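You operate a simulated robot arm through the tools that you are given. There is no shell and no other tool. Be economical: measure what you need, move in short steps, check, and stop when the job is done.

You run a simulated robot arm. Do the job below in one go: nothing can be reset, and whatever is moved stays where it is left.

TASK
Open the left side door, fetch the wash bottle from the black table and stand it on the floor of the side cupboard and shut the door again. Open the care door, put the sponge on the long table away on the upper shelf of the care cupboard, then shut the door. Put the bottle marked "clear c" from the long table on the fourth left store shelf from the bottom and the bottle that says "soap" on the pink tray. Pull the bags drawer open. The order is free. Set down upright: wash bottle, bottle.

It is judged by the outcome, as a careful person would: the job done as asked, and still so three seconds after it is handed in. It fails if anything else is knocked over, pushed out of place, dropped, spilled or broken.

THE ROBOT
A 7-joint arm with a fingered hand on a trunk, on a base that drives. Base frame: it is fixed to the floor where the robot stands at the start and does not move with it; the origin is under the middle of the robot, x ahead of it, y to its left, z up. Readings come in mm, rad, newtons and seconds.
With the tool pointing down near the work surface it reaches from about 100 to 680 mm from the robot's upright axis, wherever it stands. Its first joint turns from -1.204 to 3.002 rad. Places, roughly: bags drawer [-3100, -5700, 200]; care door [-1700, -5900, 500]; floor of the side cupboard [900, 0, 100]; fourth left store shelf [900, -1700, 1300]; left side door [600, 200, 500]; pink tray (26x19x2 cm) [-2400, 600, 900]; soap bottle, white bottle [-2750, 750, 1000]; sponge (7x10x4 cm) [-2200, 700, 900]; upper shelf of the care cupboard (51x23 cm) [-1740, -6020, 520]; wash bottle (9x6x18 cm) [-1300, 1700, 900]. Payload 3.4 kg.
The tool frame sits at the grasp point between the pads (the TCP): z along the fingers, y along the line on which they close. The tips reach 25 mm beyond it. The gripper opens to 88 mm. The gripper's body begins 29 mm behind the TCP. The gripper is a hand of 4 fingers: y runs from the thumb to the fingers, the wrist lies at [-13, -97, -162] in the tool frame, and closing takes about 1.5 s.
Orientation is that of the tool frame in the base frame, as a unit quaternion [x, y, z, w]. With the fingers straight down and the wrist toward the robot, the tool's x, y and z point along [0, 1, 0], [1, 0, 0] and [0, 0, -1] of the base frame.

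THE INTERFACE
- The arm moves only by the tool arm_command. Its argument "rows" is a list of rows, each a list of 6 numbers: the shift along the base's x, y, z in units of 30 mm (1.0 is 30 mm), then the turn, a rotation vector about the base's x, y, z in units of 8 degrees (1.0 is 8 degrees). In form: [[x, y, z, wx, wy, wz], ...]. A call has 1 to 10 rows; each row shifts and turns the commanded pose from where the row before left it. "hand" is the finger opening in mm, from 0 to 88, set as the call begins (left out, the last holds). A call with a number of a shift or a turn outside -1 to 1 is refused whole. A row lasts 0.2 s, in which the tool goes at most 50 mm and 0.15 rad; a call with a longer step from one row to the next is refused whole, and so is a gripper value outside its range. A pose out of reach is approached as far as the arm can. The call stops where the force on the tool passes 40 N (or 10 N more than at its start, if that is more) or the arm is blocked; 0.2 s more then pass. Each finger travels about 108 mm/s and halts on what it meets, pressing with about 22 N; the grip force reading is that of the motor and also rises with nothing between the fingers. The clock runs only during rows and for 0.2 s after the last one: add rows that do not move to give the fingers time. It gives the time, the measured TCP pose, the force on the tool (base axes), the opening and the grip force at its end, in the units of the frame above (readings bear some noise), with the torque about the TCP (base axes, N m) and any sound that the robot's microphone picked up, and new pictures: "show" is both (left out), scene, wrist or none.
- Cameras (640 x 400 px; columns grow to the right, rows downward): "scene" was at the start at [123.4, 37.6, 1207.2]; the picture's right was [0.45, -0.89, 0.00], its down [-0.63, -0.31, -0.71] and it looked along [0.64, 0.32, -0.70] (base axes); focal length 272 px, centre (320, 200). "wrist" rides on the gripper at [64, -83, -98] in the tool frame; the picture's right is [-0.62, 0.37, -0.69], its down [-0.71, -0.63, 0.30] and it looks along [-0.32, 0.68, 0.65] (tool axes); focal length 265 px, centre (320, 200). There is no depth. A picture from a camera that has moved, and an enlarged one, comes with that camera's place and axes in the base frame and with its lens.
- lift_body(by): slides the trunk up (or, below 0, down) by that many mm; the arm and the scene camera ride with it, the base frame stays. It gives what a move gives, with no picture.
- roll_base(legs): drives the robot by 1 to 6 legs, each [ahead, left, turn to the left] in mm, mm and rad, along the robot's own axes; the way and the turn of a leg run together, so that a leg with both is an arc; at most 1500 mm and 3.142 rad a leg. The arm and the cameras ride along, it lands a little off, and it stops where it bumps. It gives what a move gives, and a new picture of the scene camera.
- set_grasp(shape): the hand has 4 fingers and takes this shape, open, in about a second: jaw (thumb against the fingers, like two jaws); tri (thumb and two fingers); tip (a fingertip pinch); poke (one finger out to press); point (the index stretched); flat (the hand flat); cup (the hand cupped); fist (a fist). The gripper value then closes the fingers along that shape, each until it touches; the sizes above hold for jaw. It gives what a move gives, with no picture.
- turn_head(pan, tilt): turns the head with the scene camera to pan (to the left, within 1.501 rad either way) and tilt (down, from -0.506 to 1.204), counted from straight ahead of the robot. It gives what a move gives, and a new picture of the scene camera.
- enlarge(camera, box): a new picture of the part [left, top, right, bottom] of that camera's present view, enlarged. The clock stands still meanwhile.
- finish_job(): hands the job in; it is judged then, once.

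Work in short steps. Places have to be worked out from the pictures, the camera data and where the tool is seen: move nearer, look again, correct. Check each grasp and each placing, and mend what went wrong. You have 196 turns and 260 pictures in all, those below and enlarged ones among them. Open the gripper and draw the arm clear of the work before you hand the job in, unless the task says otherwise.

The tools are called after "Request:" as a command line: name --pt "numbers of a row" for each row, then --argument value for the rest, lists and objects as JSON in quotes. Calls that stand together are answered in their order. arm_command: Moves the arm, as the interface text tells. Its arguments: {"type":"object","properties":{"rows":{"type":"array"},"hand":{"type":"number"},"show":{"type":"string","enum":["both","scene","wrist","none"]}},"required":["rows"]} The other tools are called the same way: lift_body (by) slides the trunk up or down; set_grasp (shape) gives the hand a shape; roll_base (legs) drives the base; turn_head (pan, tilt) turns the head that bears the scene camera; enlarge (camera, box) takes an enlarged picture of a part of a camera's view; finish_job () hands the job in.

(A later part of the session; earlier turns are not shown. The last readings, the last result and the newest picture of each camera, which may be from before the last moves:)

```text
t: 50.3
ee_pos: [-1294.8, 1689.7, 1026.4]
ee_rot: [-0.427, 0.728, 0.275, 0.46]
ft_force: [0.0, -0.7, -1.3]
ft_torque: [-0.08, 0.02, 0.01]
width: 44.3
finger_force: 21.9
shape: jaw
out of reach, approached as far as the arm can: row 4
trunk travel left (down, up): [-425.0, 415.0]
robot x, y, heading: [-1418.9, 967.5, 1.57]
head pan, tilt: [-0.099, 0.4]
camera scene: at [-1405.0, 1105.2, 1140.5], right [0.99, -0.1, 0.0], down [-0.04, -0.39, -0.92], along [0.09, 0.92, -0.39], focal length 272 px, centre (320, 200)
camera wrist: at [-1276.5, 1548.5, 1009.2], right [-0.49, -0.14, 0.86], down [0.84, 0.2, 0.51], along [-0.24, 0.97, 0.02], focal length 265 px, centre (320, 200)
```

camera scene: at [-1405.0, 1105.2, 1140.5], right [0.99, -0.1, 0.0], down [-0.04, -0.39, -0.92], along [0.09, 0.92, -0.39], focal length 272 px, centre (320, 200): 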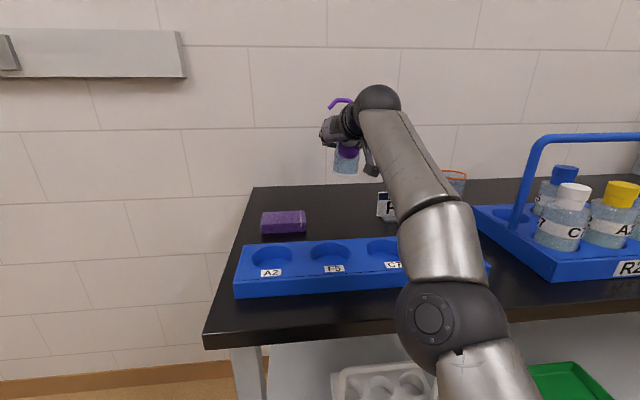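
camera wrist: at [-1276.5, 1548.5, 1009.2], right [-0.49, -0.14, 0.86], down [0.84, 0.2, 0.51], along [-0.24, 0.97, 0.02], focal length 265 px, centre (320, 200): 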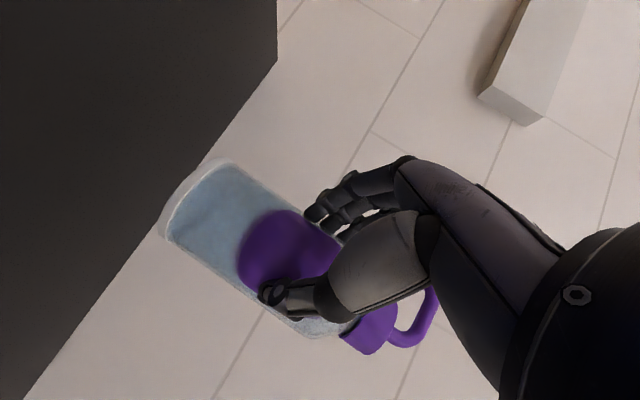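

Bottle held securely. I raise the trunk, back away, turn toward the side cupboard and drive to a staging point.

Request:
lift_body --by 60

Request:
roll_base --legs '[[-520, 0, 0], [0, 0, -1.571], [800, -540, 0]]'

Request:
turn_head --pan 0.25 --tilt 0.5

```text
t: 51.3
ee_pos: [-1294.4, 1692.0, 1085.5]
ee_rot: [-0.427, 0.729, 0.274, 0.46]
ft_force: [0.5, 0.4, -2.4]
ft_torque: [-0.01, 0.04, -0.03]
width: 44.2
finger_force: 22.0
shape: jaw
trunk travel left (down, up): [-485.0, 355.0]
robot x, y, heading: [-1413.5, 964.0, 1.568]
head pan, tilt: [-0.099, 0.4]
```

```text
t: 62.5
ee_pos: [124.5, -124.8, 1085.2]
ee_rot: [0.194, 0.822, -0.119, 0.523]
ft_force: [0.1, 0.5, -2.7]
ft_torque: [0.05, 0.09, -0.05]
width: 43.7
finger_force: 21.9
shape: jaw
trunk travel left (down, up): [-485.0, 355.0]
robot x, y, heading: [-607.5, -36.0, 0.049]
head pan, tilt: [-0.099, 0.4]
camera scene: at [-465.9, -41.8, 1200.1], right [-0.05, -1.0, 0.0], down [-0.39, 0.02, -0.92], along [0.92, -0.05, -0.39], focal length 272 px, centre (320, 200)
```

scene: 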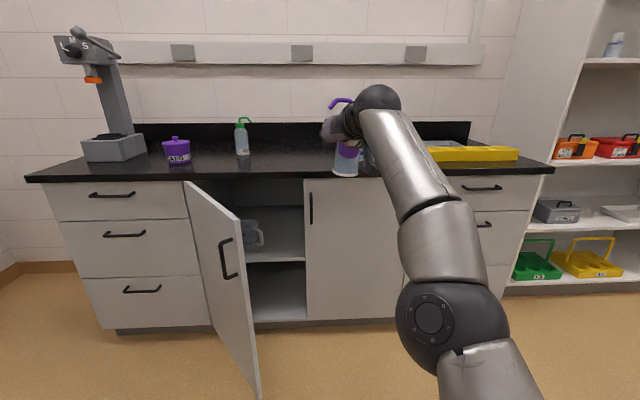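

```text
t: 63.4
ee_pos: [124.3, -125.0, 1085.3]
ee_rot: [0.193, 0.822, -0.12, 0.522]
ft_force: [-0.3, 0.4, -1.9]
ft_torque: [0.01, 0.05, -0.01]
width: 43.7
finger_force: 21.9
shape: jaw
trunk travel left (down, up): [-485.0, 355.0]
robot x, y, heading: [-611.2, -40.3, 0.048]
head pan, tilt: [0.25, 0.499]
camera scene: at [-471.6, -10.3, 1191.1], right [0.29, -0.96, 0.0], down [-0.46, -0.14, -0.88], along [0.84, 0.26, -0.48], focal length 272 px, centre (320, 200)
```

scene: 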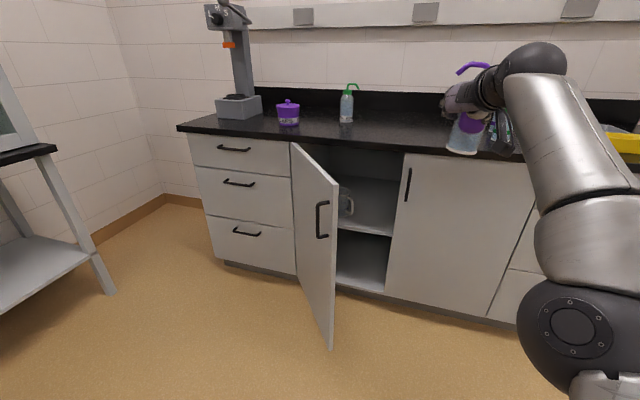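

The door stands ~48° open and the cupboard floor is clear; opening corridor y≈0–140 suffices. I lower and retract the arm, bottle upright.

Request:
arm_command --pt "-0.33 0.8 -1 0 0 0" --pt "-0.33 0.8 -1 0 0 0" --pt "-0.33 0.8 -1 0 0 0" --pt "-0.33 0.8 -1 0 0 0" --pt "-0.33 0.8 -1 0 0 0" --pt "-0.33 0.8 -1 0 0 0" --pt "-0.33 0.8 -1 0 0 0" --show "none"

Request:
arm_command --pt "-0.33 0.8 -1 0 0 0" --pt "-0.33 0.8 -1 0 0 0" --pt "-0.33 0.8 -1 0 0 0" --pt "-0.33 0.8 -1 0 0 0" --pt "-0.33 0.8 -1 0 0 0" --pt "-0.33 0.8 -1 0 0 0" --show "scene"

```text
t: 65.0
ee_pos: [143.0, 67.4, 913.0]
ee_rot: [0.194, 0.822, -0.12, 0.521]
ft_force: [0.0, 0.8, -2.4]
ft_torque: [0.01, 0.06, -0.03]
width: 43.4
finger_force: 22.2
shape: jaw
out of reach, approached as far as the arm can: row 1, 2, 3, 4, 5, 6, 7
trunk travel left (down, up): [-485.0, 355.0]
robot x, y, heading: [-612.2, -37.9, 0.045]
head pan, tilt: [0.25, 0.499]
```

```text
t: 66.4
ee_pos: [89.7, 171.9, 740.8]
ee_rot: [0.195, 0.822, -0.119, 0.521]
ft_force: [-0.9, 0.2, -0.3]
ft_torque: [0.02, 0.01, 0.03]
width: 26.0
finger_force: 21.6
shape: jaw
out of reach, approached as far as the arm can: row 1, 5, 6
trunk travel left (down, up): [-485.0, 355.0]
robot x, y, heading: [-608.6, -36.6, 0.05]
head pan, tilt: [0.25, 0.499]
camera scene: at [-471.1, -10.8, 1191.0], right [0.29, -0.96, 0.0], down [-0.46, -0.14, -0.88], along [0.84, 0.26, -0.48], focal length 272 px, centre (320, 200)
```

scene: 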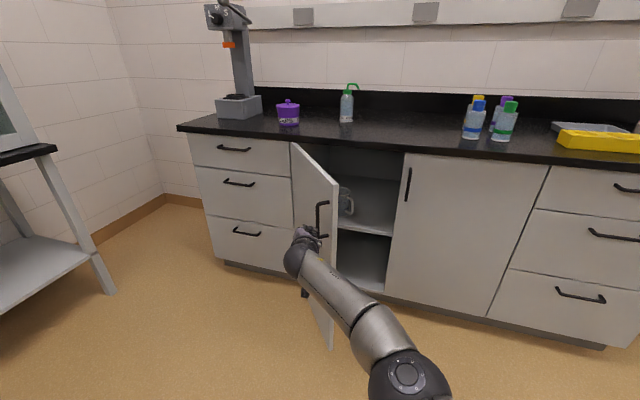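

Width dropped to 26 mm — I check the wrist view for the bottle at once.

Request:
enlarge --camera "wrist" --box '[0, 0, 640, 400]'

Request:
enlarge --camera "scene" --box '[240, 180, 400, 360]'

```text
1.00 times, centred on (320, 200) of wrist (not enlarged: the box is as wide or as high as the picture)
camera zoom: at [-50.1, 150.7, 723.6], right [-0.16, 0.48, 0.86], down [0.24, -0.83, 0.51], along [0.96, 0.29, 0.02], focal length 265 px, centre (320, 200)
```

zoom: 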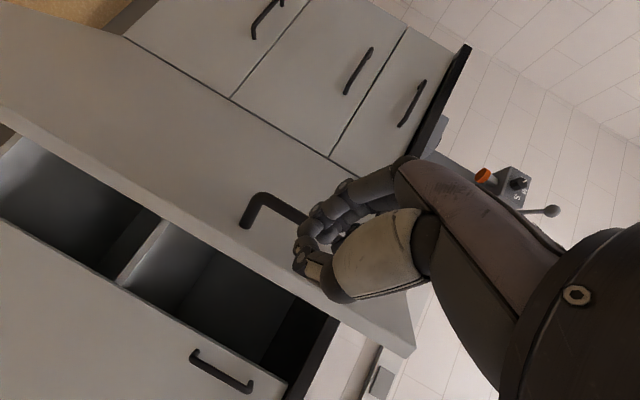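

```text
2.22 times, centred on (320, 270) of scene
camera zoom: at [-471.1, -10.8, 1191.0], right [0.29, -0.96, 0.0], down [-0.46, -0.14, -0.88], along [0.84, 0.26, -0.48], focal length 605 px, centre (320, 44)
```

zoom: 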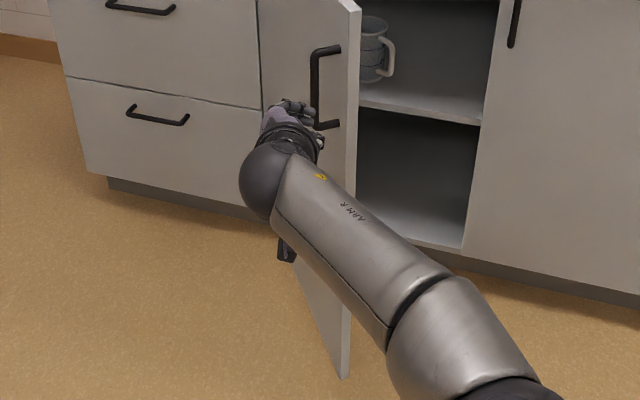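

The bottle slipped out near the door. I back off and search the floor for it.

Request:
roll_base --legs '[[-250, 0, -0.05]]'

Request:
turn_head --pan 0.2 --tilt 0.8

```text
t: 68.2
ee_pos: [-147.0, 135.7, 743.3]
ee_rot: [0.213, 0.817, -0.131, 0.519]
ft_force: [-0.1, -0.6, -1.1]
ft_torque: [-0.02, -0.05, 0.02]
width: 26.2
finger_force: 22.3
shape: jaw
trunk travel left (down, up): [-485.0, 355.0]
robot x, y, heading: [-851.5, -47.0, -0.002]
head pan, tilt: [0.25, 0.499]
camera scene: at [-717.1, -22.2, 1191.2], right [0.25, -0.97, 0.0], down [-0.46, -0.12, -0.88], along [0.85, 0.22, -0.48], focal length 272 px, centre (320, 200)
```

scene: 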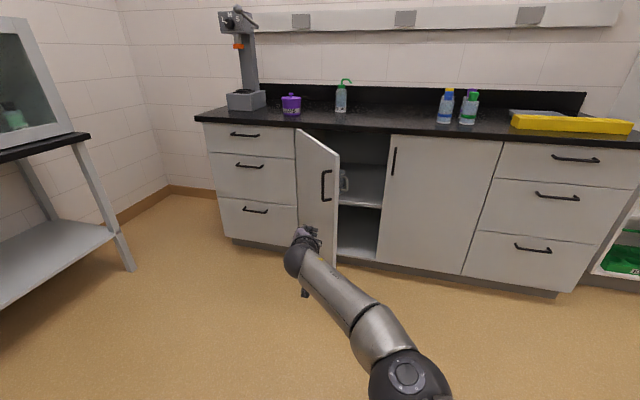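

```text
t: 69.0
ee_pos: [-146.9, 135.2, 741.5]
ee_rot: [0.212, 0.817, -0.131, 0.52]
ft_force: [-0.2, 0.4, 0.7]
ft_torque: [0.02, 0.0, 0.0]
width: 26.0
finger_force: 22.6
shape: jaw
trunk travel left (down, up): [-485.0, 355.0]
robot x, y, heading: [-854.4, -44.8, -0.001]
head pan, tilt: [0.201, 0.799]
camera scene: at [-725.6, -28.5, 1165.2], right [0.2, -0.98, 0.0], down [-0.7, -0.14, -0.7], along [0.68, 0.14, -0.72], focal length 272 px, centre (320, 200)
```

scene: 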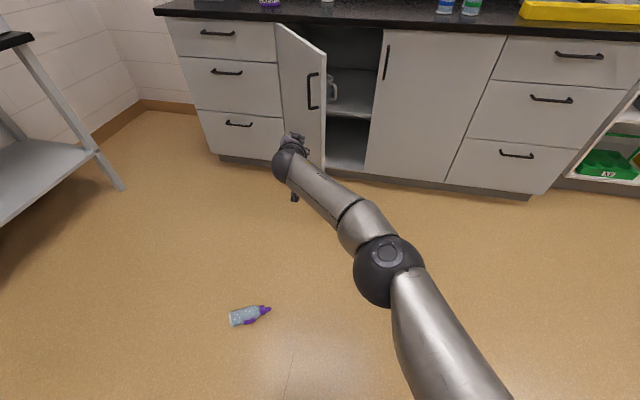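

The bottle lies on the floor at about [-357, 356], cap pointing along (0.54, -0.84). I go round behind its base so I can grip it from above and right it. It also crept in the grip, so next time I grip deeper.

Request:
roll_base --legs '[[0, 820, 0], [220, 0, 0], [0, 0, -0.995]]'

Request:
turn_head --pan 0.1 --tilt 0.95

```text
t: 77.2
ee_pos: [-105.5, 284.3, 741.4]
ee_rot: [0.577, 0.616, -0.364, 0.393]
ft_force: [-0.3, 1.1, -0.1]
ft_torque: [0.01, 0.0, -0.01]
width: 26.3
finger_force: 22.2
shape: jaw
trunk travel left (down, up): [-485.0, 355.0]
robot x, y, heading: [-637.1, 780.1, -0.996]
head pan, tilt: [0.201, 0.799]
camera scene: at [-557.7, 681.9, 1165.2], right [-0.71, -0.7, 0.0], down [-0.5, 0.51, -0.7], along [0.49, -0.5, -0.72], focal length 272 px, centre (320, 200)
```

scene: 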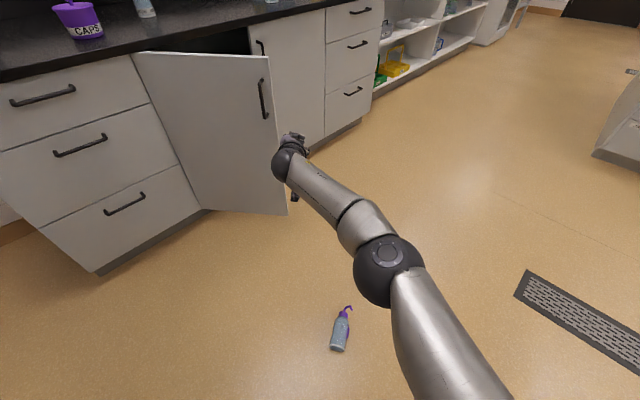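

```text
t: 77.9
ee_pos: [-105.9, 284.9, 742.2]
ee_rot: [0.577, 0.616, -0.365, 0.393]
ft_force: [0.5, 0.5, 1.0]
ft_torque: [-0.02, 0.03, 0.0]
width: 26.2
finger_force: 22.0
shape: jaw
trunk travel left (down, up): [-485.0, 355.0]
robot x, y, heading: [-639.9, 780.1, -1.0]
head pan, tilt: [0.099, 0.949]
camera scene: at [-568.7, 682.7, 1153.7], right [-0.78, -0.62, 0.0], down [-0.51, 0.64, -0.58], along [0.36, -0.46, -0.81], focal length 272 px, centre (320, 200)
```

scene: 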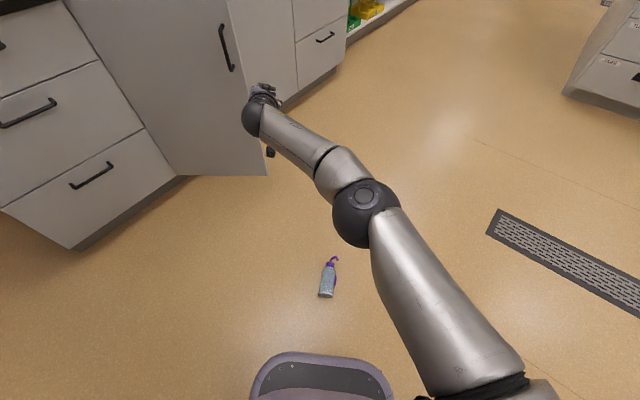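

Body centre is at about [-358, 355], axis direction (0.50, -0.87). I turn the hand to point down across the bottle, above it.

Request:
arm_command --pt "-0.93 0.26 -0.89 0.869 0.266 0.322" --pt "-0.93 0.26 -0.89 0.869 0.266 0.322" --pt "-0.93 0.26 -0.89 0.869 0.266 0.322" --pt "-0.93 0.26 -0.89 0.869 0.266 0.322" --pt "-0.93 0.26 -0.89 0.869 0.266 0.322" --pt "-0.93 0.26 -0.89 0.869 0.266 0.322" --pt "-0.93 0.26 -0.89 0.869 0.266 0.322" --pt "-0.93 0.26 -0.89 0.869 0.266 0.322" --pt "-0.93 0.26 -0.89 0.869 0.266 0.322" --hand 88

```text
t: 79.9
ee_pos: [-357.9, 354.2, 501.0]
ee_rot: [0.502, 0.865, 0.002, -0.001]
ft_force: [0.2, -0.2, 0.6]
ft_torque: [-0.02, -0.04, -0.01]
width: 87.6
finger_force: 0.0
shape: jaw
trunk travel left (down, up): [-485.0, 355.0]
robot x, y, heading: [-644.0, 777.4, -0.996]
head pan, tilt: [0.099, 0.949]
camera scene: at [-568.9, 682.4, 1153.6], right [-0.78, -0.62, 0.0], down [-0.51, 0.64, -0.58], along [0.36, -0.45, -0.81], focal length 272 px, centre (320, 200)
camera wrist: at [-461.3, 370.0, 599.4], right [0.63, -0.36, 0.69], down [-0.19, -0.93, -0.31], along [0.76, 0.06, -0.65], focal length 265 px, centre (320, 200)
```

scene: 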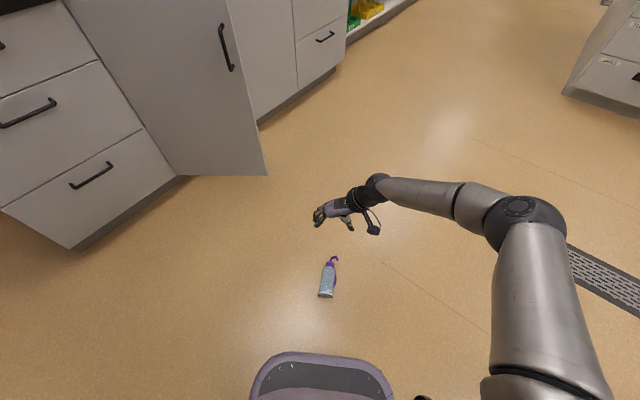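
wrist: 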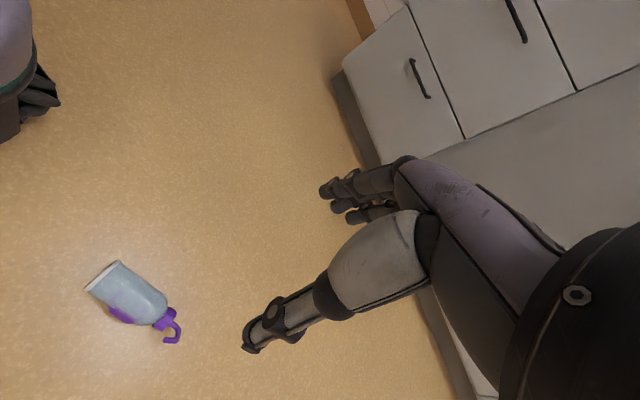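

Wrist view puts the base at (-381,405) and the shoulder at (-320,316). I tilt the hand 15° (so the low wrist camera clears the floor later), then lower the trunk.

Request:
arm_command --pt "0.13 0.03 0 0.815 0.465 0" --pt "0.13 0.03 0 0.815 0.465 0" --show "none"

Request:
lift_body --by -380

Request:
arm_command --pt "0 0 0 0 0 0"

```text
t: 80.5
ee_pos: [-350.2, 356.0, 501.3]
ee_rot: [0.497, 0.858, 0.067, -0.114]
ft_force: [0.6, 0.5, 0.7]
ft_torque: [0.0, 0.0, 0.01]
width: 87.6
finger_force: 0.0
shape: jaw
trunk travel left (down, up): [-485.0, 355.0]
robot x, y, heading: [-640.4, 782.3, -0.994]
head pan, tilt: [0.099, 0.949]
```

```text
t: 84.1
ee_pos: [-348.6, 355.8, 120.6]
ee_rot: [0.498, 0.857, 0.067, -0.113]
ft_force: [0.5, -0.8, -0.4]
ft_torque: [0.0, -0.01, 0.02]
width: 87.8
finger_force: 0.2
shape: jaw
trunk travel left (down, up): [-105.0, 735.0]
robot x, y, heading: [-641.1, 783.0, -0.994]
head pan, tilt: [0.099, 0.949]
```

```text
t: 84.5
ee_pos: [-349.1, 357.1, 122.0]
ee_rot: [0.498, 0.857, 0.067, -0.114]
ft_force: [0.3, 0.0, -0.3]
ft_torque: [0.07, -0.03, -0.02]
width: 87.4
finger_force: 0.0
shape: jaw
trunk travel left (down, up): [-105.0, 735.0]
robot x, y, heading: [-640.4, 778.1, -0.994]
head pan, tilt: [0.099, 0.949]
camera scene: at [-568.8, 682.7, 773.6], right [-0.78, -0.62, 0.0], down [-0.51, 0.64, -0.58], along [0.36, -0.46, -0.81], focal length 272 px, centre (320, 200)
camera wrist: at [-438.7, 347.4, 232.4], right [0.7, -0.5, 0.51], down [-0.24, -0.84, -0.48], along [0.67, 0.21, -0.71], focal length 265 px, centre (320, 200)
```

scene: 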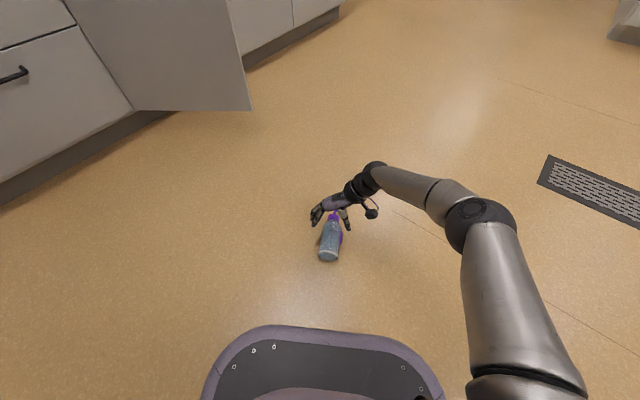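
wrist: 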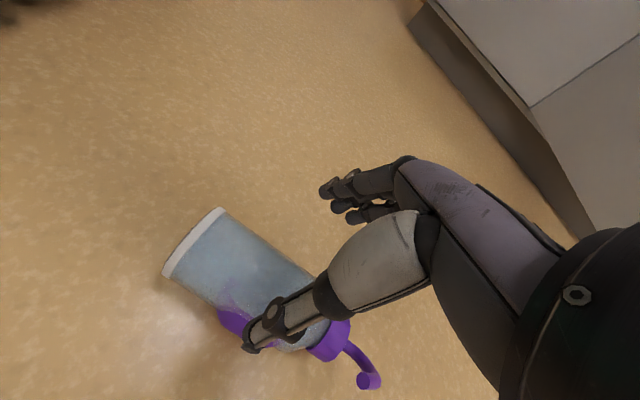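

Alignment is good (body centre under the TCP). I lower to z≈35 and close.

Request:
arm_command --pt "-0.05 0.05 -0.95 0 0 0" --pt "0 0 -0.95 0 0 0" --pt "0 0 -0.95 0 0 0" --pt "0 0 0 0 0 0" --show "none"

Request:
arm_command --pt "0 0 0 0 0 0" --pt "0 0 0 0 0 0" --pt "0 0 0 0 0 0" --pt "0 0 0 0 0 0" --pt "0 0 0 0 0 0" --pt "0 0 0 0 0 0" --pt "0 0 0 0 0 0" --hand 20

```text
t: 85.5
ee_pos: [-353.9, 359.0, 39.0]
ee_rot: [0.498, 0.857, 0.068, -0.113]
ft_force: [-0.1, -0.6, -0.4]
ft_torque: [0.0, 0.0, 0.01]
width: 87.7
finger_force: 0.0
shape: jaw
out of reach, approached as far as the arm can: row 3
trunk travel left (down, up): [-105.0, 735.0]
robot x, y, heading: [-645.3, 782.4, -0.994]
head pan, tilt: [0.099, 0.949]
```

```text
t: 87.1
ee_pos: [-353.5, 358.8, 39.9]
ee_rot: [0.499, 0.857, 0.067, -0.112]
ft_force: [0.1, -1.5, 6.4]
ft_torque: [-0.03, 0.1, 0.05]
width: 50.9
finger_force: 22.3
shape: jaw
trunk travel left (down, up): [-105.0, 735.0]
robot x, y, heading: [-642.3, 781.2, -0.999]
head pan, tilt: [0.099, 0.949]
camera scene: at [-569.1, 683.2, 773.8], right [-0.78, -0.62, 0.0], down [-0.51, 0.64, -0.58], along [0.36, -0.46, -0.81], focal length 272 px, centre (320, 200)
camera wrist: at [-442.7, 350.1, 150.5], right [0.7, -0.49, 0.51], down [-0.24, -0.84, -0.48], along [0.67, 0.21, -0.71], focal length 265 px, centre (320, 200)
```

scene: 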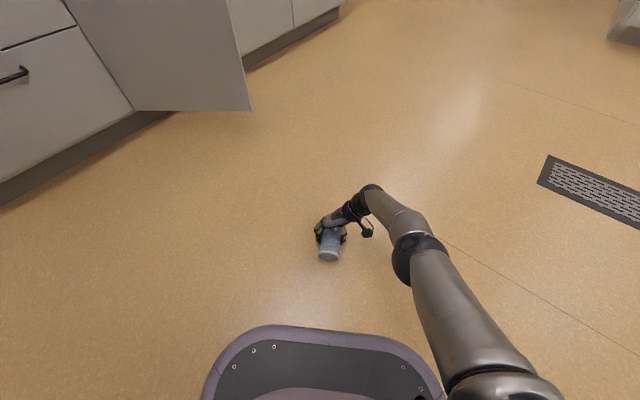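
wrist: 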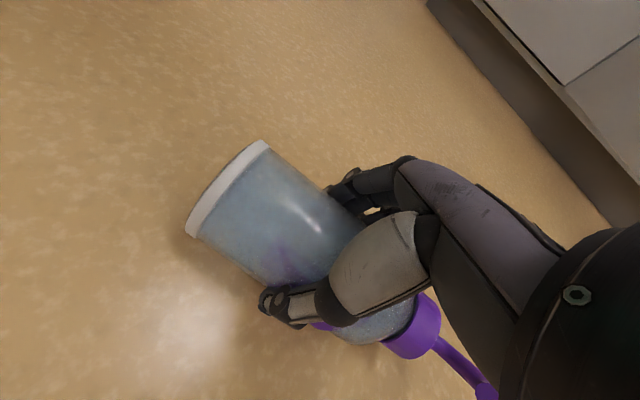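

The pads sit a bit above the bottle's centre (pressing it down). I reopen, lower the trunk 8 mm, and close again.

Request:
arm_command --pt "0 0 0 0 0 0" --pt "0 0 0 0 0 0" --pt "0 0 0 0 0 0" --hand 80 --show "none"

Request:
lift_body --by -9

Request:
arm_command --pt "0 0 0 0 0 0" --pt "0 0 0 0 0 0" --pt "0 0 0 0 0 0" --pt "0 0 0 0 0 0" --pt "0 0 0 0 0 0" --pt "0 0 0 0 0 0" --hand 20 --show "wrist"

```text
t: 87.9
ee_pos: [-354.1, 358.9, 38.8]
ee_rot: [0.498, 0.857, 0.067, -0.114]
ft_force: [1.6, 0.5, 0.0]
ft_torque: [0.01, 0.03, -0.02]
width: 80.2
finger_force: 0.0
shape: jaw
trunk travel left (down, up): [-105.0, 735.0]
robot x, y, heading: [-641.9, 780.1, -0.998]
head pan, tilt: [0.099, 0.949]
```

```text
t: 88.5
ee_pos: [-355.3, 359.1, 29.6]
ee_rot: [0.498, 0.857, 0.067, -0.113]
ft_force: [0.7, -0.2, 0.3]
ft_torque: [-0.02, -0.01, 0.01]
width: 80.0
finger_force: 0.0
shape: jaw
trunk travel left (down, up): [-96.0, 744.0]
robot x, y, heading: [-637.1, 776.9, -1.0]
head pan, tilt: [0.099, 0.949]
```

```text
t: 89.9
ee_pos: [-354.3, 358.8, 29.9]
ee_rot: [0.498, 0.857, 0.067, -0.113]
ft_force: [-0.7, 0.4, -0.1]
ft_torque: [-0.02, -0.02, -0.03]
width: 46.7
finger_force: 22.4
shape: jaw
trunk travel left (down, up): [-96.0, 744.0]
robot x, y, heading: [-638.5, 778.3, -1.001]
head pan, tilt: [0.099, 0.949]
camera wrist: at [-442.8, 350.2, 140.8], right [0.71, -0.5, 0.51], down [-0.24, -0.84, -0.48], along [0.67, 0.21, -0.71], focal length 265 px, centre (320, 200)
```

wrist: 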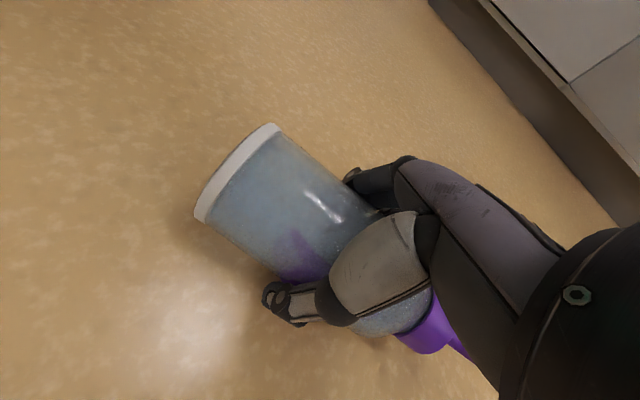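

Now the fingers wrap past the centre with no down-push. I lift and watch the width.

Request:
lift_body --by 250

Request:
arm_command --pt "0 0 0 0 0 0"

```text
t: 92.5
ee_pos: [-353.7, 359.3, 279.6]
ee_rot: [0.497, 0.858, 0.066, -0.114]
ft_force: [0.1, -0.5, -1.6]
ft_torque: [-0.02, -0.02, -0.02]
width: 46.9
finger_force: 21.9
shape: jaw
trunk travel left (down, up): [-346.0, 494.0]
robot x, y, heading: [-641.4, 776.3, -0.995]
head pan, tilt: [0.099, 0.949]
```

```text
t: 92.9
ee_pos: [-352.4, 359.6, 280.4]
ee_rot: [0.498, 0.857, 0.066, -0.113]
ft_force: [-0.2, 0.2, -2.1]
ft_torque: [-0.04, -0.03, -0.02]
width: 46.8
finger_force: 21.8
shape: jaw
trunk travel left (down, up): [-346.0, 494.0]
robot x, y, heading: [-643.5, 779.7, -0.994]
head pan, tilt: [0.099, 0.949]
camera scene: at [-568.6, 682.5, 1014.6], right [-0.78, -0.62, 0.0], down [-0.51, 0.64, -0.58], along [0.36, -0.45, -0.81], focal length 272 px, centre (320, 200)
camera wrist: at [-442.7, 350.1, 390.8], right [0.71, -0.5, 0.51], down [-0.24, -0.84, -0.48], along [0.67, 0.21, -0.71], focal length 265 px, centre (320, 200)
```

scene: 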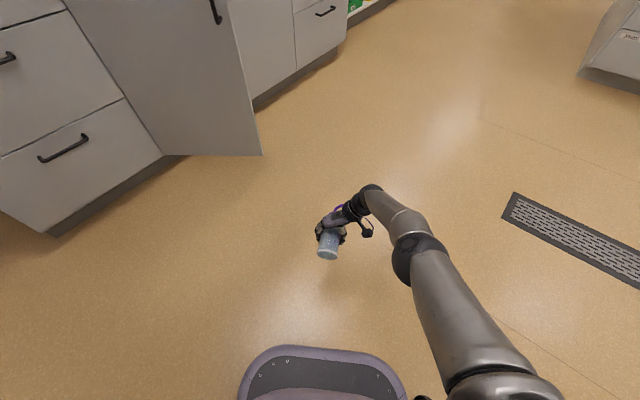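
wrist: 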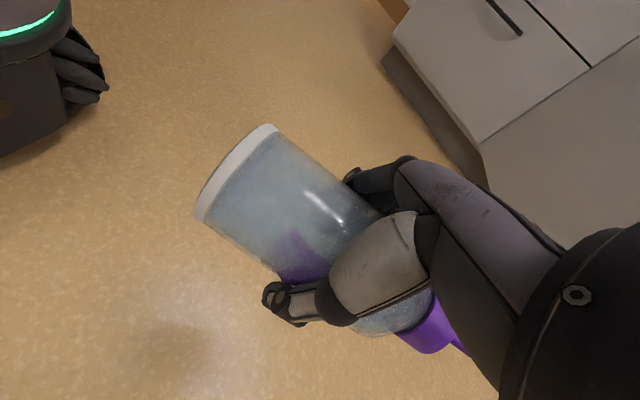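

Stable at 46.8 mm. Now I turn the hand up so the bottle stands upright (90° about the left axis).

Request:
arm_command --pt "0 0 0.2 -0.811 -0.469 0" --pt "0 0 0.2 -0.811 -0.469 0" --pt "0 0 0.2 -0.811 -0.469 0" --pt "0 0 0.2 -0.811 -0.469 0" --pt "0 0 0.2 -0.811 -0.469 0" --pt "0 0 0.2 -0.811 -0.469 0" --show "none"

Request:
arm_command --pt "0 0 0.2 -0.811 -0.469 0" --pt "0 0 0.2 -0.811 -0.469 0" --pt "0 0 0.2 -0.811 -0.469 0" --pt "0 0 0.2 -0.811 -0.469 0" --pt "0 0 0.2 -0.811 -0.469 0" --pt "0 0 0.2 -0.811 -0.469 0"

```text
t: 94.3
ee_pos: [-354.5, 358.4, 316.7]
ee_rot: [0.484, 0.836, -0.127, 0.225]
ft_force: [-0.2, 0.6, -2.0]
ft_torque: [0.02, -0.01, 0.02]
width: 46.5
finger_force: 21.4
shape: jaw
trunk travel left (down, up): [-346.0, 494.0]
robot x, y, heading: [-638.1, 780.3, -0.995]
head pan, tilt: [0.099, 0.949]
```

```text
t: 95.7
ee_pos: [-352.8, 360.3, 350.3]
ee_rot: [0.398, 0.687, -0.302, 0.528]
ft_force: [-0.4, 0.6, -2.2]
ft_torque: [-0.04, 0.0, 0.02]
width: 46.1
finger_force: 22.3
shape: jaw
trunk travel left (down, up): [-346.0, 494.0]
robot x, y, heading: [-641.4, 780.3, -0.996]
head pan, tilt: [0.099, 0.949]
camera scene: at [-568.6, 682.5, 1014.6], right [-0.78, -0.62, 0.0], down [-0.51, 0.64, -0.58], along [0.36, -0.45, -0.81], focal length 272 px, centre (320, 200)
camera wrist: at [-480.4, 415.8, 313.7], right [0.06, 0.62, 0.78], down [-0.31, -0.73, 0.61], along [0.95, -0.28, 0.15], focal length 265 px, centre (320, 200)
```

scene: 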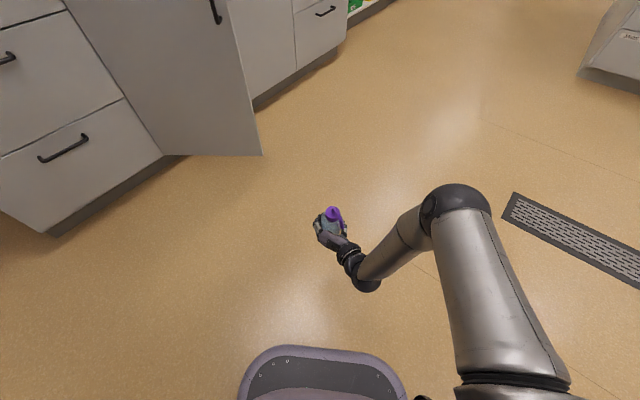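
wrist: 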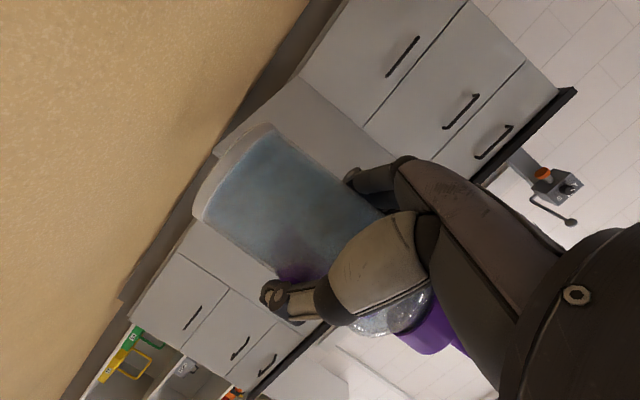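

The bottle is upright and held. I turn to face the cupboard and slide right, clear of the door.

Request:
roll_base --legs '[[0, 0, 0.996], [0, -980, 0]]'

Request:
turn_head --pan 0.3 --tilt 0.6

```text
t: 103.3
ee_pos: [-117.7, -171.9, 352.2]
ee_rot: [0.009, 0.794, -0.002, 0.607]
ft_force: [0.3, 1.5, -2.6]
ft_torque: [-0.02, 0.0, 0.01]
width: 45.6
finger_force: 21.9
shape: jaw
trunk travel left (down, up): [-346.0, 494.0]
robot x, y, heading: [-625.0, -200.3, 0.027]
head pan, tilt: [0.099, 0.949]
camera scene: at [-504.2, -188.1, 1014.6], right [0.13, -0.99, 0.0], down [-0.81, -0.11, -0.58], along [0.58, 0.08, -0.81], focal length 272 px, centre (320, 200)
```

scene: 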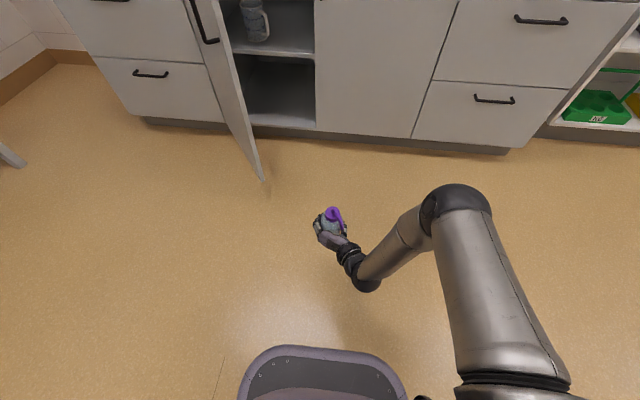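

```text
t: 104.2
ee_pos: [-117.5, -171.9, 349.8]
ee_rot: [0.01, 0.794, -0.002, 0.608]
ft_force: [0.2, -0.6, -2.8]
ft_torque: [-0.01, 0.05, 0.01]
width: 46.1
finger_force: 22.2
shape: jaw
trunk travel left (down, up): [-346.0, 494.0]
robot x, y, heading: [-625.0, -200.8, 0.025]
head pan, tilt: [0.3, 0.6]
camera scene: at [-492.7, -168.9, 1042.9], right [0.32, -0.95, 0.0], down [-0.54, -0.18, -0.82], along [0.78, 0.27, -0.57], focal length 272 px, centre (320, 200)
```

scene: 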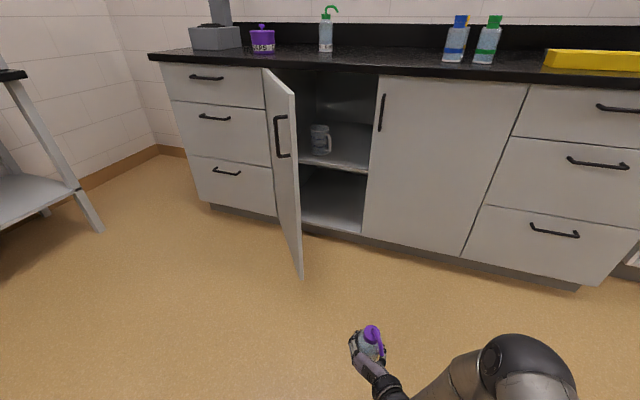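

Door edge is at about (226,167). I move the bottle left and lower, yawing the hand 30° right, ready to drive in at y≈60.

Request:
arm_command --pt "0.32 0.88 -0.37 0 0 -0.43" --pt "0.32 0.88 -0.37 0 0 -0.43" --pt "0.32 0.88 -0.37 0 0 -0.43" --pt "0.32 0.88 -0.37 0 0 -0.43" --pt "0.32 0.88 -0.37 0 0 -0.43" --pt "0.32 0.88 -0.37 0 0 -0.43" --pt "0.32 0.88 -0.37 0 0 -0.43" --pt "0.32 0.88 -0.37 0 0 -0.43" --pt "0.32 0.88 -0.37 0 0 -0.43"

```text
t: 106.2
ee_pos: [-65.0, -40.1, 290.3]
ee_rot: [0.137, 0.781, -0.106, 0.6]
ft_force: [-0.5, 1.2, -2.1]
ft_torque: [0.04, -0.01, -0.01]
width: 45.8
finger_force: 21.8
shape: jaw
out of reach, approached as far as the arm can: row 6, 7, 8, 9
trunk travel left (down, up): [-346.0, 494.0]
robot x, y, heading: [-628.1, -198.9, 0.03]
head pan, tilt: [0.3, 0.6]
camera scene: at [-492.7, -168.8, 1043.0], right [0.32, -0.95, 0.0], down [-0.53, -0.18, -0.82], along [0.78, 0.27, -0.57], focal length 272 px, centre (320, 200)
camera wrist: at [-195.1, -79.0, 253.2], right [-0.35, 0.52, 0.78], down [0.23, -0.76, 0.61], along [0.91, 0.4, 0.15], focal length 265 px, centre (320, 200)
```

scene: 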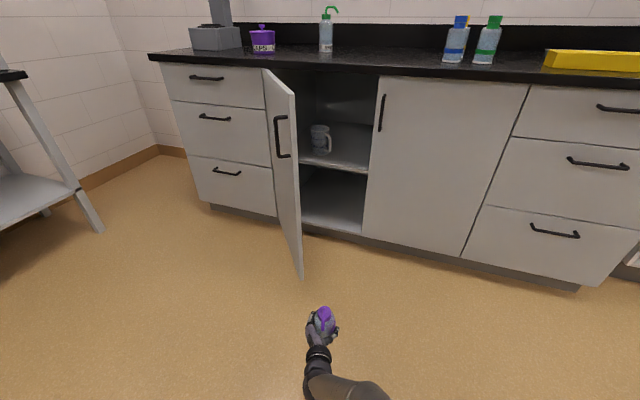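
wrist: 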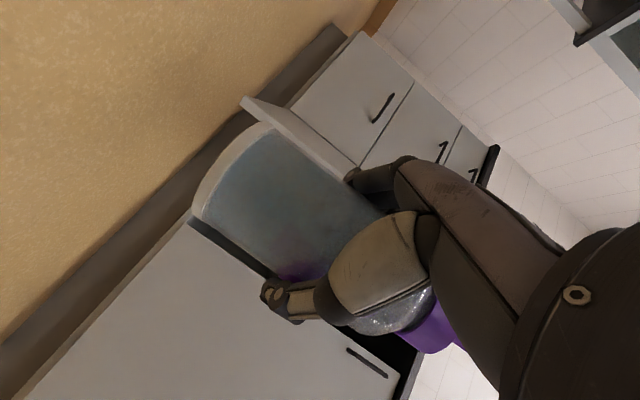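

The left reach is limited with the arm so low relative to the trunk. I raise the arm, then will lower the trunk instead.

Request:
arm_command --pt "0 0 0.9 0 0 0" --pt "0 0 0.9 0 0 0" --pt "0 0 0.9 0 0 0" --pt "0 0 0.9 0 0 0" --pt "0 0 0.9 0 0 0" --pt "0 0 0.9 0 0 0" --pt "0 0 0.9 0 0 0" --pt "0 0 0.9 0 0 0" --pt "0 0 0.9 0 0 0" --show "none"

Request:
lift_body --by -270

```text
t: 108.2
ee_pos: [-68.6, -36.3, 533.5]
ee_rot: [0.136, 0.783, -0.101, 0.599]
ft_force: [0.0, 0.6, -2.8]
ft_torque: [-0.04, 0.01, -0.01]
width: 45.7
finger_force: 22.4
shape: jaw
trunk travel left (down, up): [-346.0, 494.0]
robot x, y, heading: [-627.0, -196.8, 0.028]
head pan, tilt: [0.3, 0.6]
```

```text
t: 110.9
ee_pos: [-69.8, -34.7, 264.4]
ee_rot: [0.135, 0.783, -0.1, 0.599]
ft_force: [0.2, -0.8, -2.5]
ft_torque: [-0.02, 0.01, -0.01]
width: 45.5
finger_force: 21.9
shape: jaw
trunk travel left (down, up): [-76.0, 764.0]
robot x, y, heading: [-627.8, -197.2, 0.026]
head pan, tilt: [0.3, 0.6]
```

Trunk is low now with the arm relatively high. I extend left by 90 mm with a bit more yaw.

Request:
arm_command --pt "0 0.75 0 0 0 -0.3" --pt "0 0.75 0 0 0 -0.3" --pt "0 0.75 0 0 0 -0.3" --pt "0 0.75 0 0 0 -0.3"

```text
t: 111.9
ee_pos: [-69.1, 56.5, 265.9]
ee_rot: [0.202, 0.768, -0.151, 0.588]
ft_force: [0.0, -0.9, -2.6]
ft_torque: [-0.03, 0.03, -0.04]
width: 45.4
finger_force: 21.8
shape: jaw
trunk travel left (down, up): [-76.0, 764.0]
robot x, y, heading: [-630.5, -196.9, 0.027]
head pan, tilt: [0.3, 0.6]
camera scene: at [-492.9, -168.8, 773.0], right [0.32, -0.95, 0.0], down [-0.53, -0.18, -0.82], along [0.78, 0.27, -0.57], focal length 272 px, centre (320, 200)
camera wrist: at [-205.8, 40.2, 227.8], right [-0.26, 0.56, 0.78], down [0.11, -0.79, 0.61], along [0.96, 0.25, 0.15], focal length 265 px, centre (320, 200)
```

scene: 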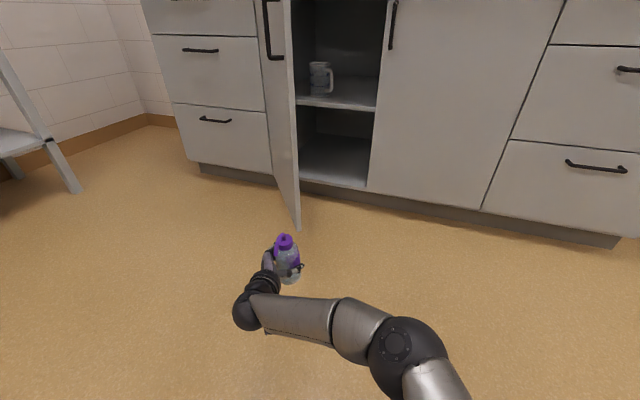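
wrist: 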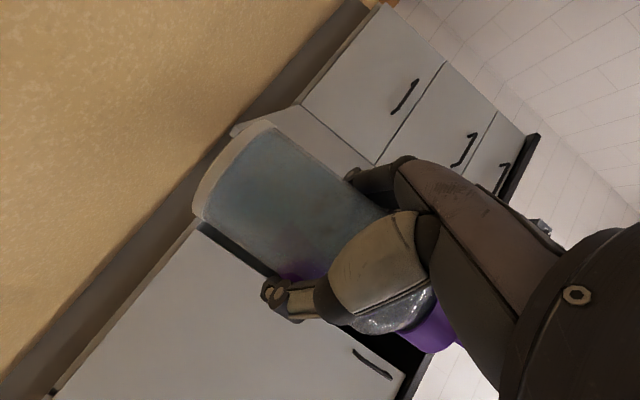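

Bottle at y≈57, clear of the door edge (y≈167). I drive ahead 400 mm, then check.

Request:
roll_base --legs '[[400, 0, -0.027]]'

```text
t: 114.4
ee_pos: [334.4, 50.7, 265.0]
ee_rot: [0.209, 0.766, -0.157, 0.587]
ft_force: [0.9, 0.7, -3.7]
ft_torque: [-0.02, 0.01, 0.01]
width: 45.4
finger_force: 21.3
shape: jaw
trunk travel left (down, up): [-76.0, 764.0]
robot x, y, heading: [-225.9, -192.4, 0.004]
head pan, tilt: [0.3, 0.6]
camera scene: at [-94.1, -164.8, 773.0], right [0.3, -0.95, 0.0], down [-0.54, -0.17, -0.82], along [0.79, 0.25, -0.57], focal length 272 px, centre (320, 200)
```

scene: 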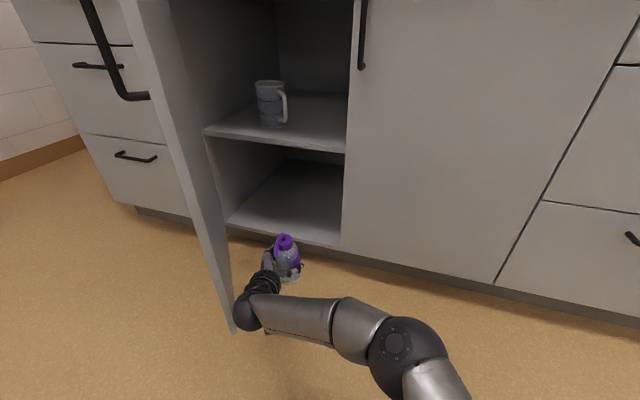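

Bottle hangs in front of the opening. Gap edge of the right door is at y≈-28. I shift 45 mm left, then drive in 300 mm.

Request:
arm_command --pt "0 0.75 0 0 0 0" --pt "0 0.75 0 0 0 0" --show "none"

Request:
roll_base --legs '[[180, 0, 0]]'

```text
t: 115.0
ee_pos: [337.4, 69.3, 264.9]
ee_rot: [0.21, 0.765, -0.158, 0.587]
ft_force: [-0.2, -0.6, -3.0]
ft_torque: [0.03, 0.02, 0.03]
width: 45.4
finger_force: 22.3
shape: jaw
out of reach, approached as far as the arm can: row 1, 2
trunk travel left (down, up): [-76.0, 764.0]
robot x, y, heading: [-230.8, -192.2, 0.004]
head pan, tilt: [0.3, 0.6]
```

```text
t: 116.5
ee_pos: [522.4, 73.3, 265.7]
ee_rot: [0.208, 0.768, -0.155, 0.586]
ft_force: [0.4, 0.8, -2.0]
ft_torque: [-0.03, -0.03, 0.03]
width: 45.3
finger_force: 21.9
shape: jaw
trunk travel left (down, up): [-76.0, 764.0]
robot x, y, heading: [-43.4, -191.2, 0.007]
head pan, tilt: [0.3, 0.6]
camera scene: at [91.5, -162.8, 773.0], right [0.31, -0.95, 0.0], down [-0.54, -0.17, -0.82], along [0.79, 0.25, -0.57], focal length 272 px, centre (320, 200)
```

scene: 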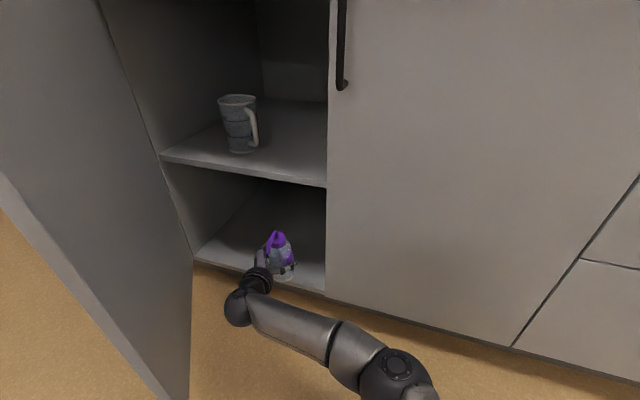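

Good clearances. I drive in another 130 mm.

Request:
roll_base --legs '[[130, 0, 0]]'

Request:
lift_body --by -50

Request:
enlarge --camera "wrist" --box '[0, 0, 640, 400]'

```text
t: 117.8
ee_pos: [656.3, 73.6, 265.3]
ee_rot: [0.208, 0.766, -0.158, 0.587]
ft_force: [-0.8, -0.6, -2.3]
ft_torque: [0.01, 0.0, 0.01]
width: 45.2
finger_force: 21.8
shape: jaw
trunk travel left (down, up): [-76.0, 764.0]
robot x, y, heading: [91.4, -186.9, 0.011]
head pan, tilt: [0.3, 0.6]
camera scene: at [225.7, -161.7, 773.0], right [0.3, -0.95, 0.0], down [-0.54, -0.17, -0.82], along [0.79, 0.25, -0.57], focal length 272 px, centre (320, 200)
```

scene: 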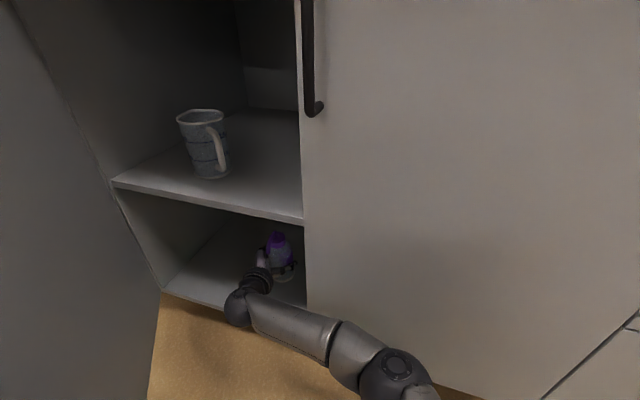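

```text
t: 118.8
ee_pos: [656.9, 73.7, 215.5]
ee_rot: [0.209, 0.767, -0.156, 0.587]
ft_force: [-0.4, -0.5, -2.8]
ft_torque: [-0.03, 0.0, -0.03]
width: 45.3
finger_force: 20.7
shape: jaw
trunk travel left (down, up): [-26.0, 814.0]
robot x, y, heading: [87.7, -186.2, 0.007]
head pan, tilt: [0.3, 0.6]
```

```text
1.00 times, centred on (320, 200) of wrist (not enlarged: the box is as wide or as high as the picture)
camera zoom: at [519.1, 59.4, 177.8], right [-0.25, 0.57, 0.78], down [0.1, -0.79, 0.61], along [0.96, 0.23, 0.15], focal length 265 px, centre (320, 200)
```

zoom: 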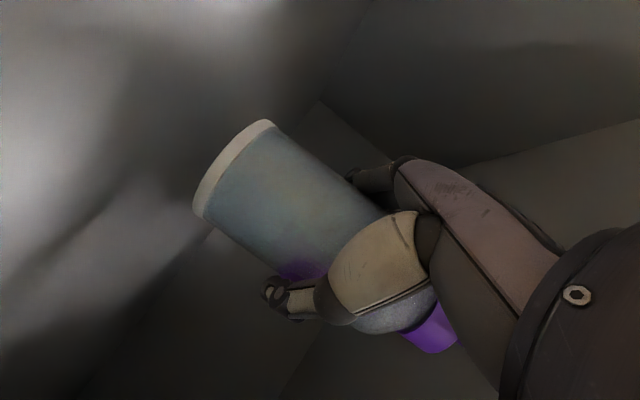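

Still hanging free. I lower in small steps watching the force.

Request:
arm_command --pt "0 0 -0.25 0 0 0" --pt "0 0 -0.25 0 0 0" --pt "0 0 0 0 0 0" --show "none"

Request:
arm_command --pt "0 0 -0.2 0 0 0" --pt "0 0 0 0 0 0" --show "none"

Request:
arm_command --pt "0 0 -0.2 0 0 0" --pt "0 0 0 0 0 0" --show "wrist"

```text
t: 119.5
ee_pos: [655.9, 73.6, 198.9]
ee_rot: [0.209, 0.767, -0.155, 0.587]
ft_force: [-0.7, 0.8, -2.8]
ft_torque: [0.0, 0.01, 0.0]
width: 45.2
finger_force: 21.5
shape: jaw
trunk travel left (down, up): [-26.0, 814.0]
robot x, y, heading: [91.4, -188.3, 0.01]
head pan, tilt: [0.3, 0.6]
```

```text
t: 120.2
ee_pos: [656.8, 71.6, 194.1]
ee_rot: [0.209, 0.767, -0.156, 0.587]
ft_force: [0.8, -0.3, -2.2]
ft_torque: [-0.03, 0.0, -0.01]
width: 45.5
finger_force: 21.8
shape: jaw
trunk travel left (down, up): [-26.0, 814.0]
robot x, y, heading: [92.8, -193.2, 0.012]
head pan, tilt: [0.3, 0.6]
```

```text
t: 120.8
ee_pos: [655.9, 71.3, 193.8]
ee_rot: [0.209, 0.766, -0.156, 0.587]
ft_force: [0.0, 0.5, -2.3]
ft_torque: [0.04, -0.01, 0.02]
width: 45.4
finger_force: 21.7
shape: jaw
out of reach, approached as far as the arm can: row 1
trunk travel left (down, up): [-26.0, 814.0]
robot x, y, heading: [87.3, -187.5, 0.008]
head pan, tilt: [0.3, 0.6]
camera wrist: at [519.8, 57.0, 156.5], right [-0.25, 0.57, 0.78], down [0.1, -0.79, 0.61], along [0.96, 0.23, 0.15], focal length 265 px, centre (320, 200)
```

wrist: 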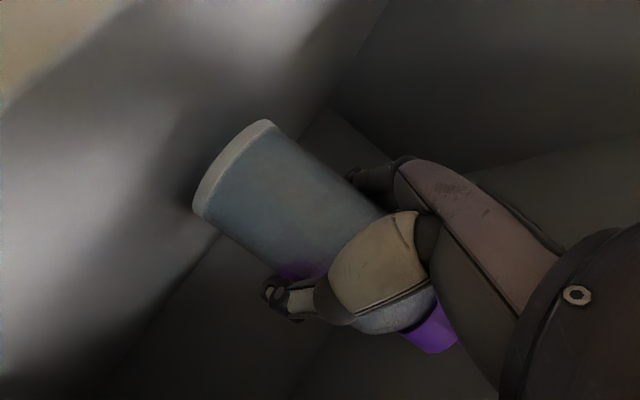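

Arm's at its reach limit; I use the trunk's last travel in small steps.

Request:
lift_body --by -8

Request:
lift_body --by -5

Request:
enlarge --camera "wrist" --box '[100, 50, 400, 250]'

```text
t: 121.3
ee_pos: [654.5, 72.4, 185.9]
ee_rot: [0.209, 0.766, -0.156, 0.587]
ft_force: [0.0, -0.3, -2.5]
ft_torque: [0.0, 0.01, 0.0]
width: 45.3
finger_force: 21.9
shape: jaw
trunk travel left (down, up): [-18.0, 822.0]
robot x, y, heading: [90.4, -187.8, 0.01]
head pan, tilt: [0.3, 0.6]
```

```text
t: 121.9
ee_pos: [657.3, 71.2, 181.0]
ee_rot: [0.209, 0.766, -0.156, 0.588]
ft_force: [2.7, 0.7, 3.2]
ft_torque: [0.05, 0.06, -0.02]
width: 45.7
finger_force: 22.1
shape: jaw
trunk travel left (down, up): [-13.0, 827.0]
robot x, y, heading: [91.2, -190.5, 0.007]
head pan, tilt: [0.3, 0.6]
```

```text
2.00 times, centred on (250, 150) of wrist
camera zoom: at [520.0, 57.1, 144.5], right [-0.26, 0.57, 0.78], down [0.1, -0.79, 0.61], along [0.96, 0.23, 0.15], focal length 531 px, centre (460, 300)
```

zoom: 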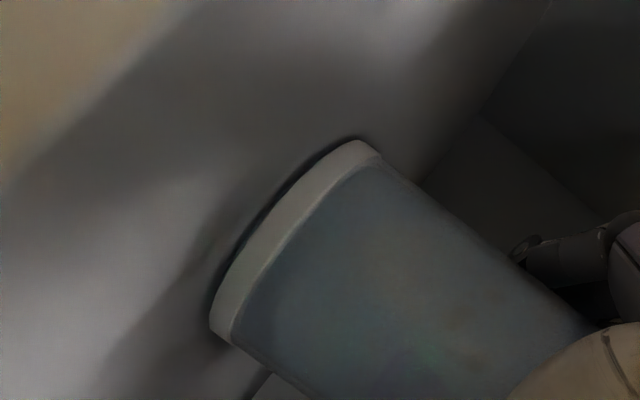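

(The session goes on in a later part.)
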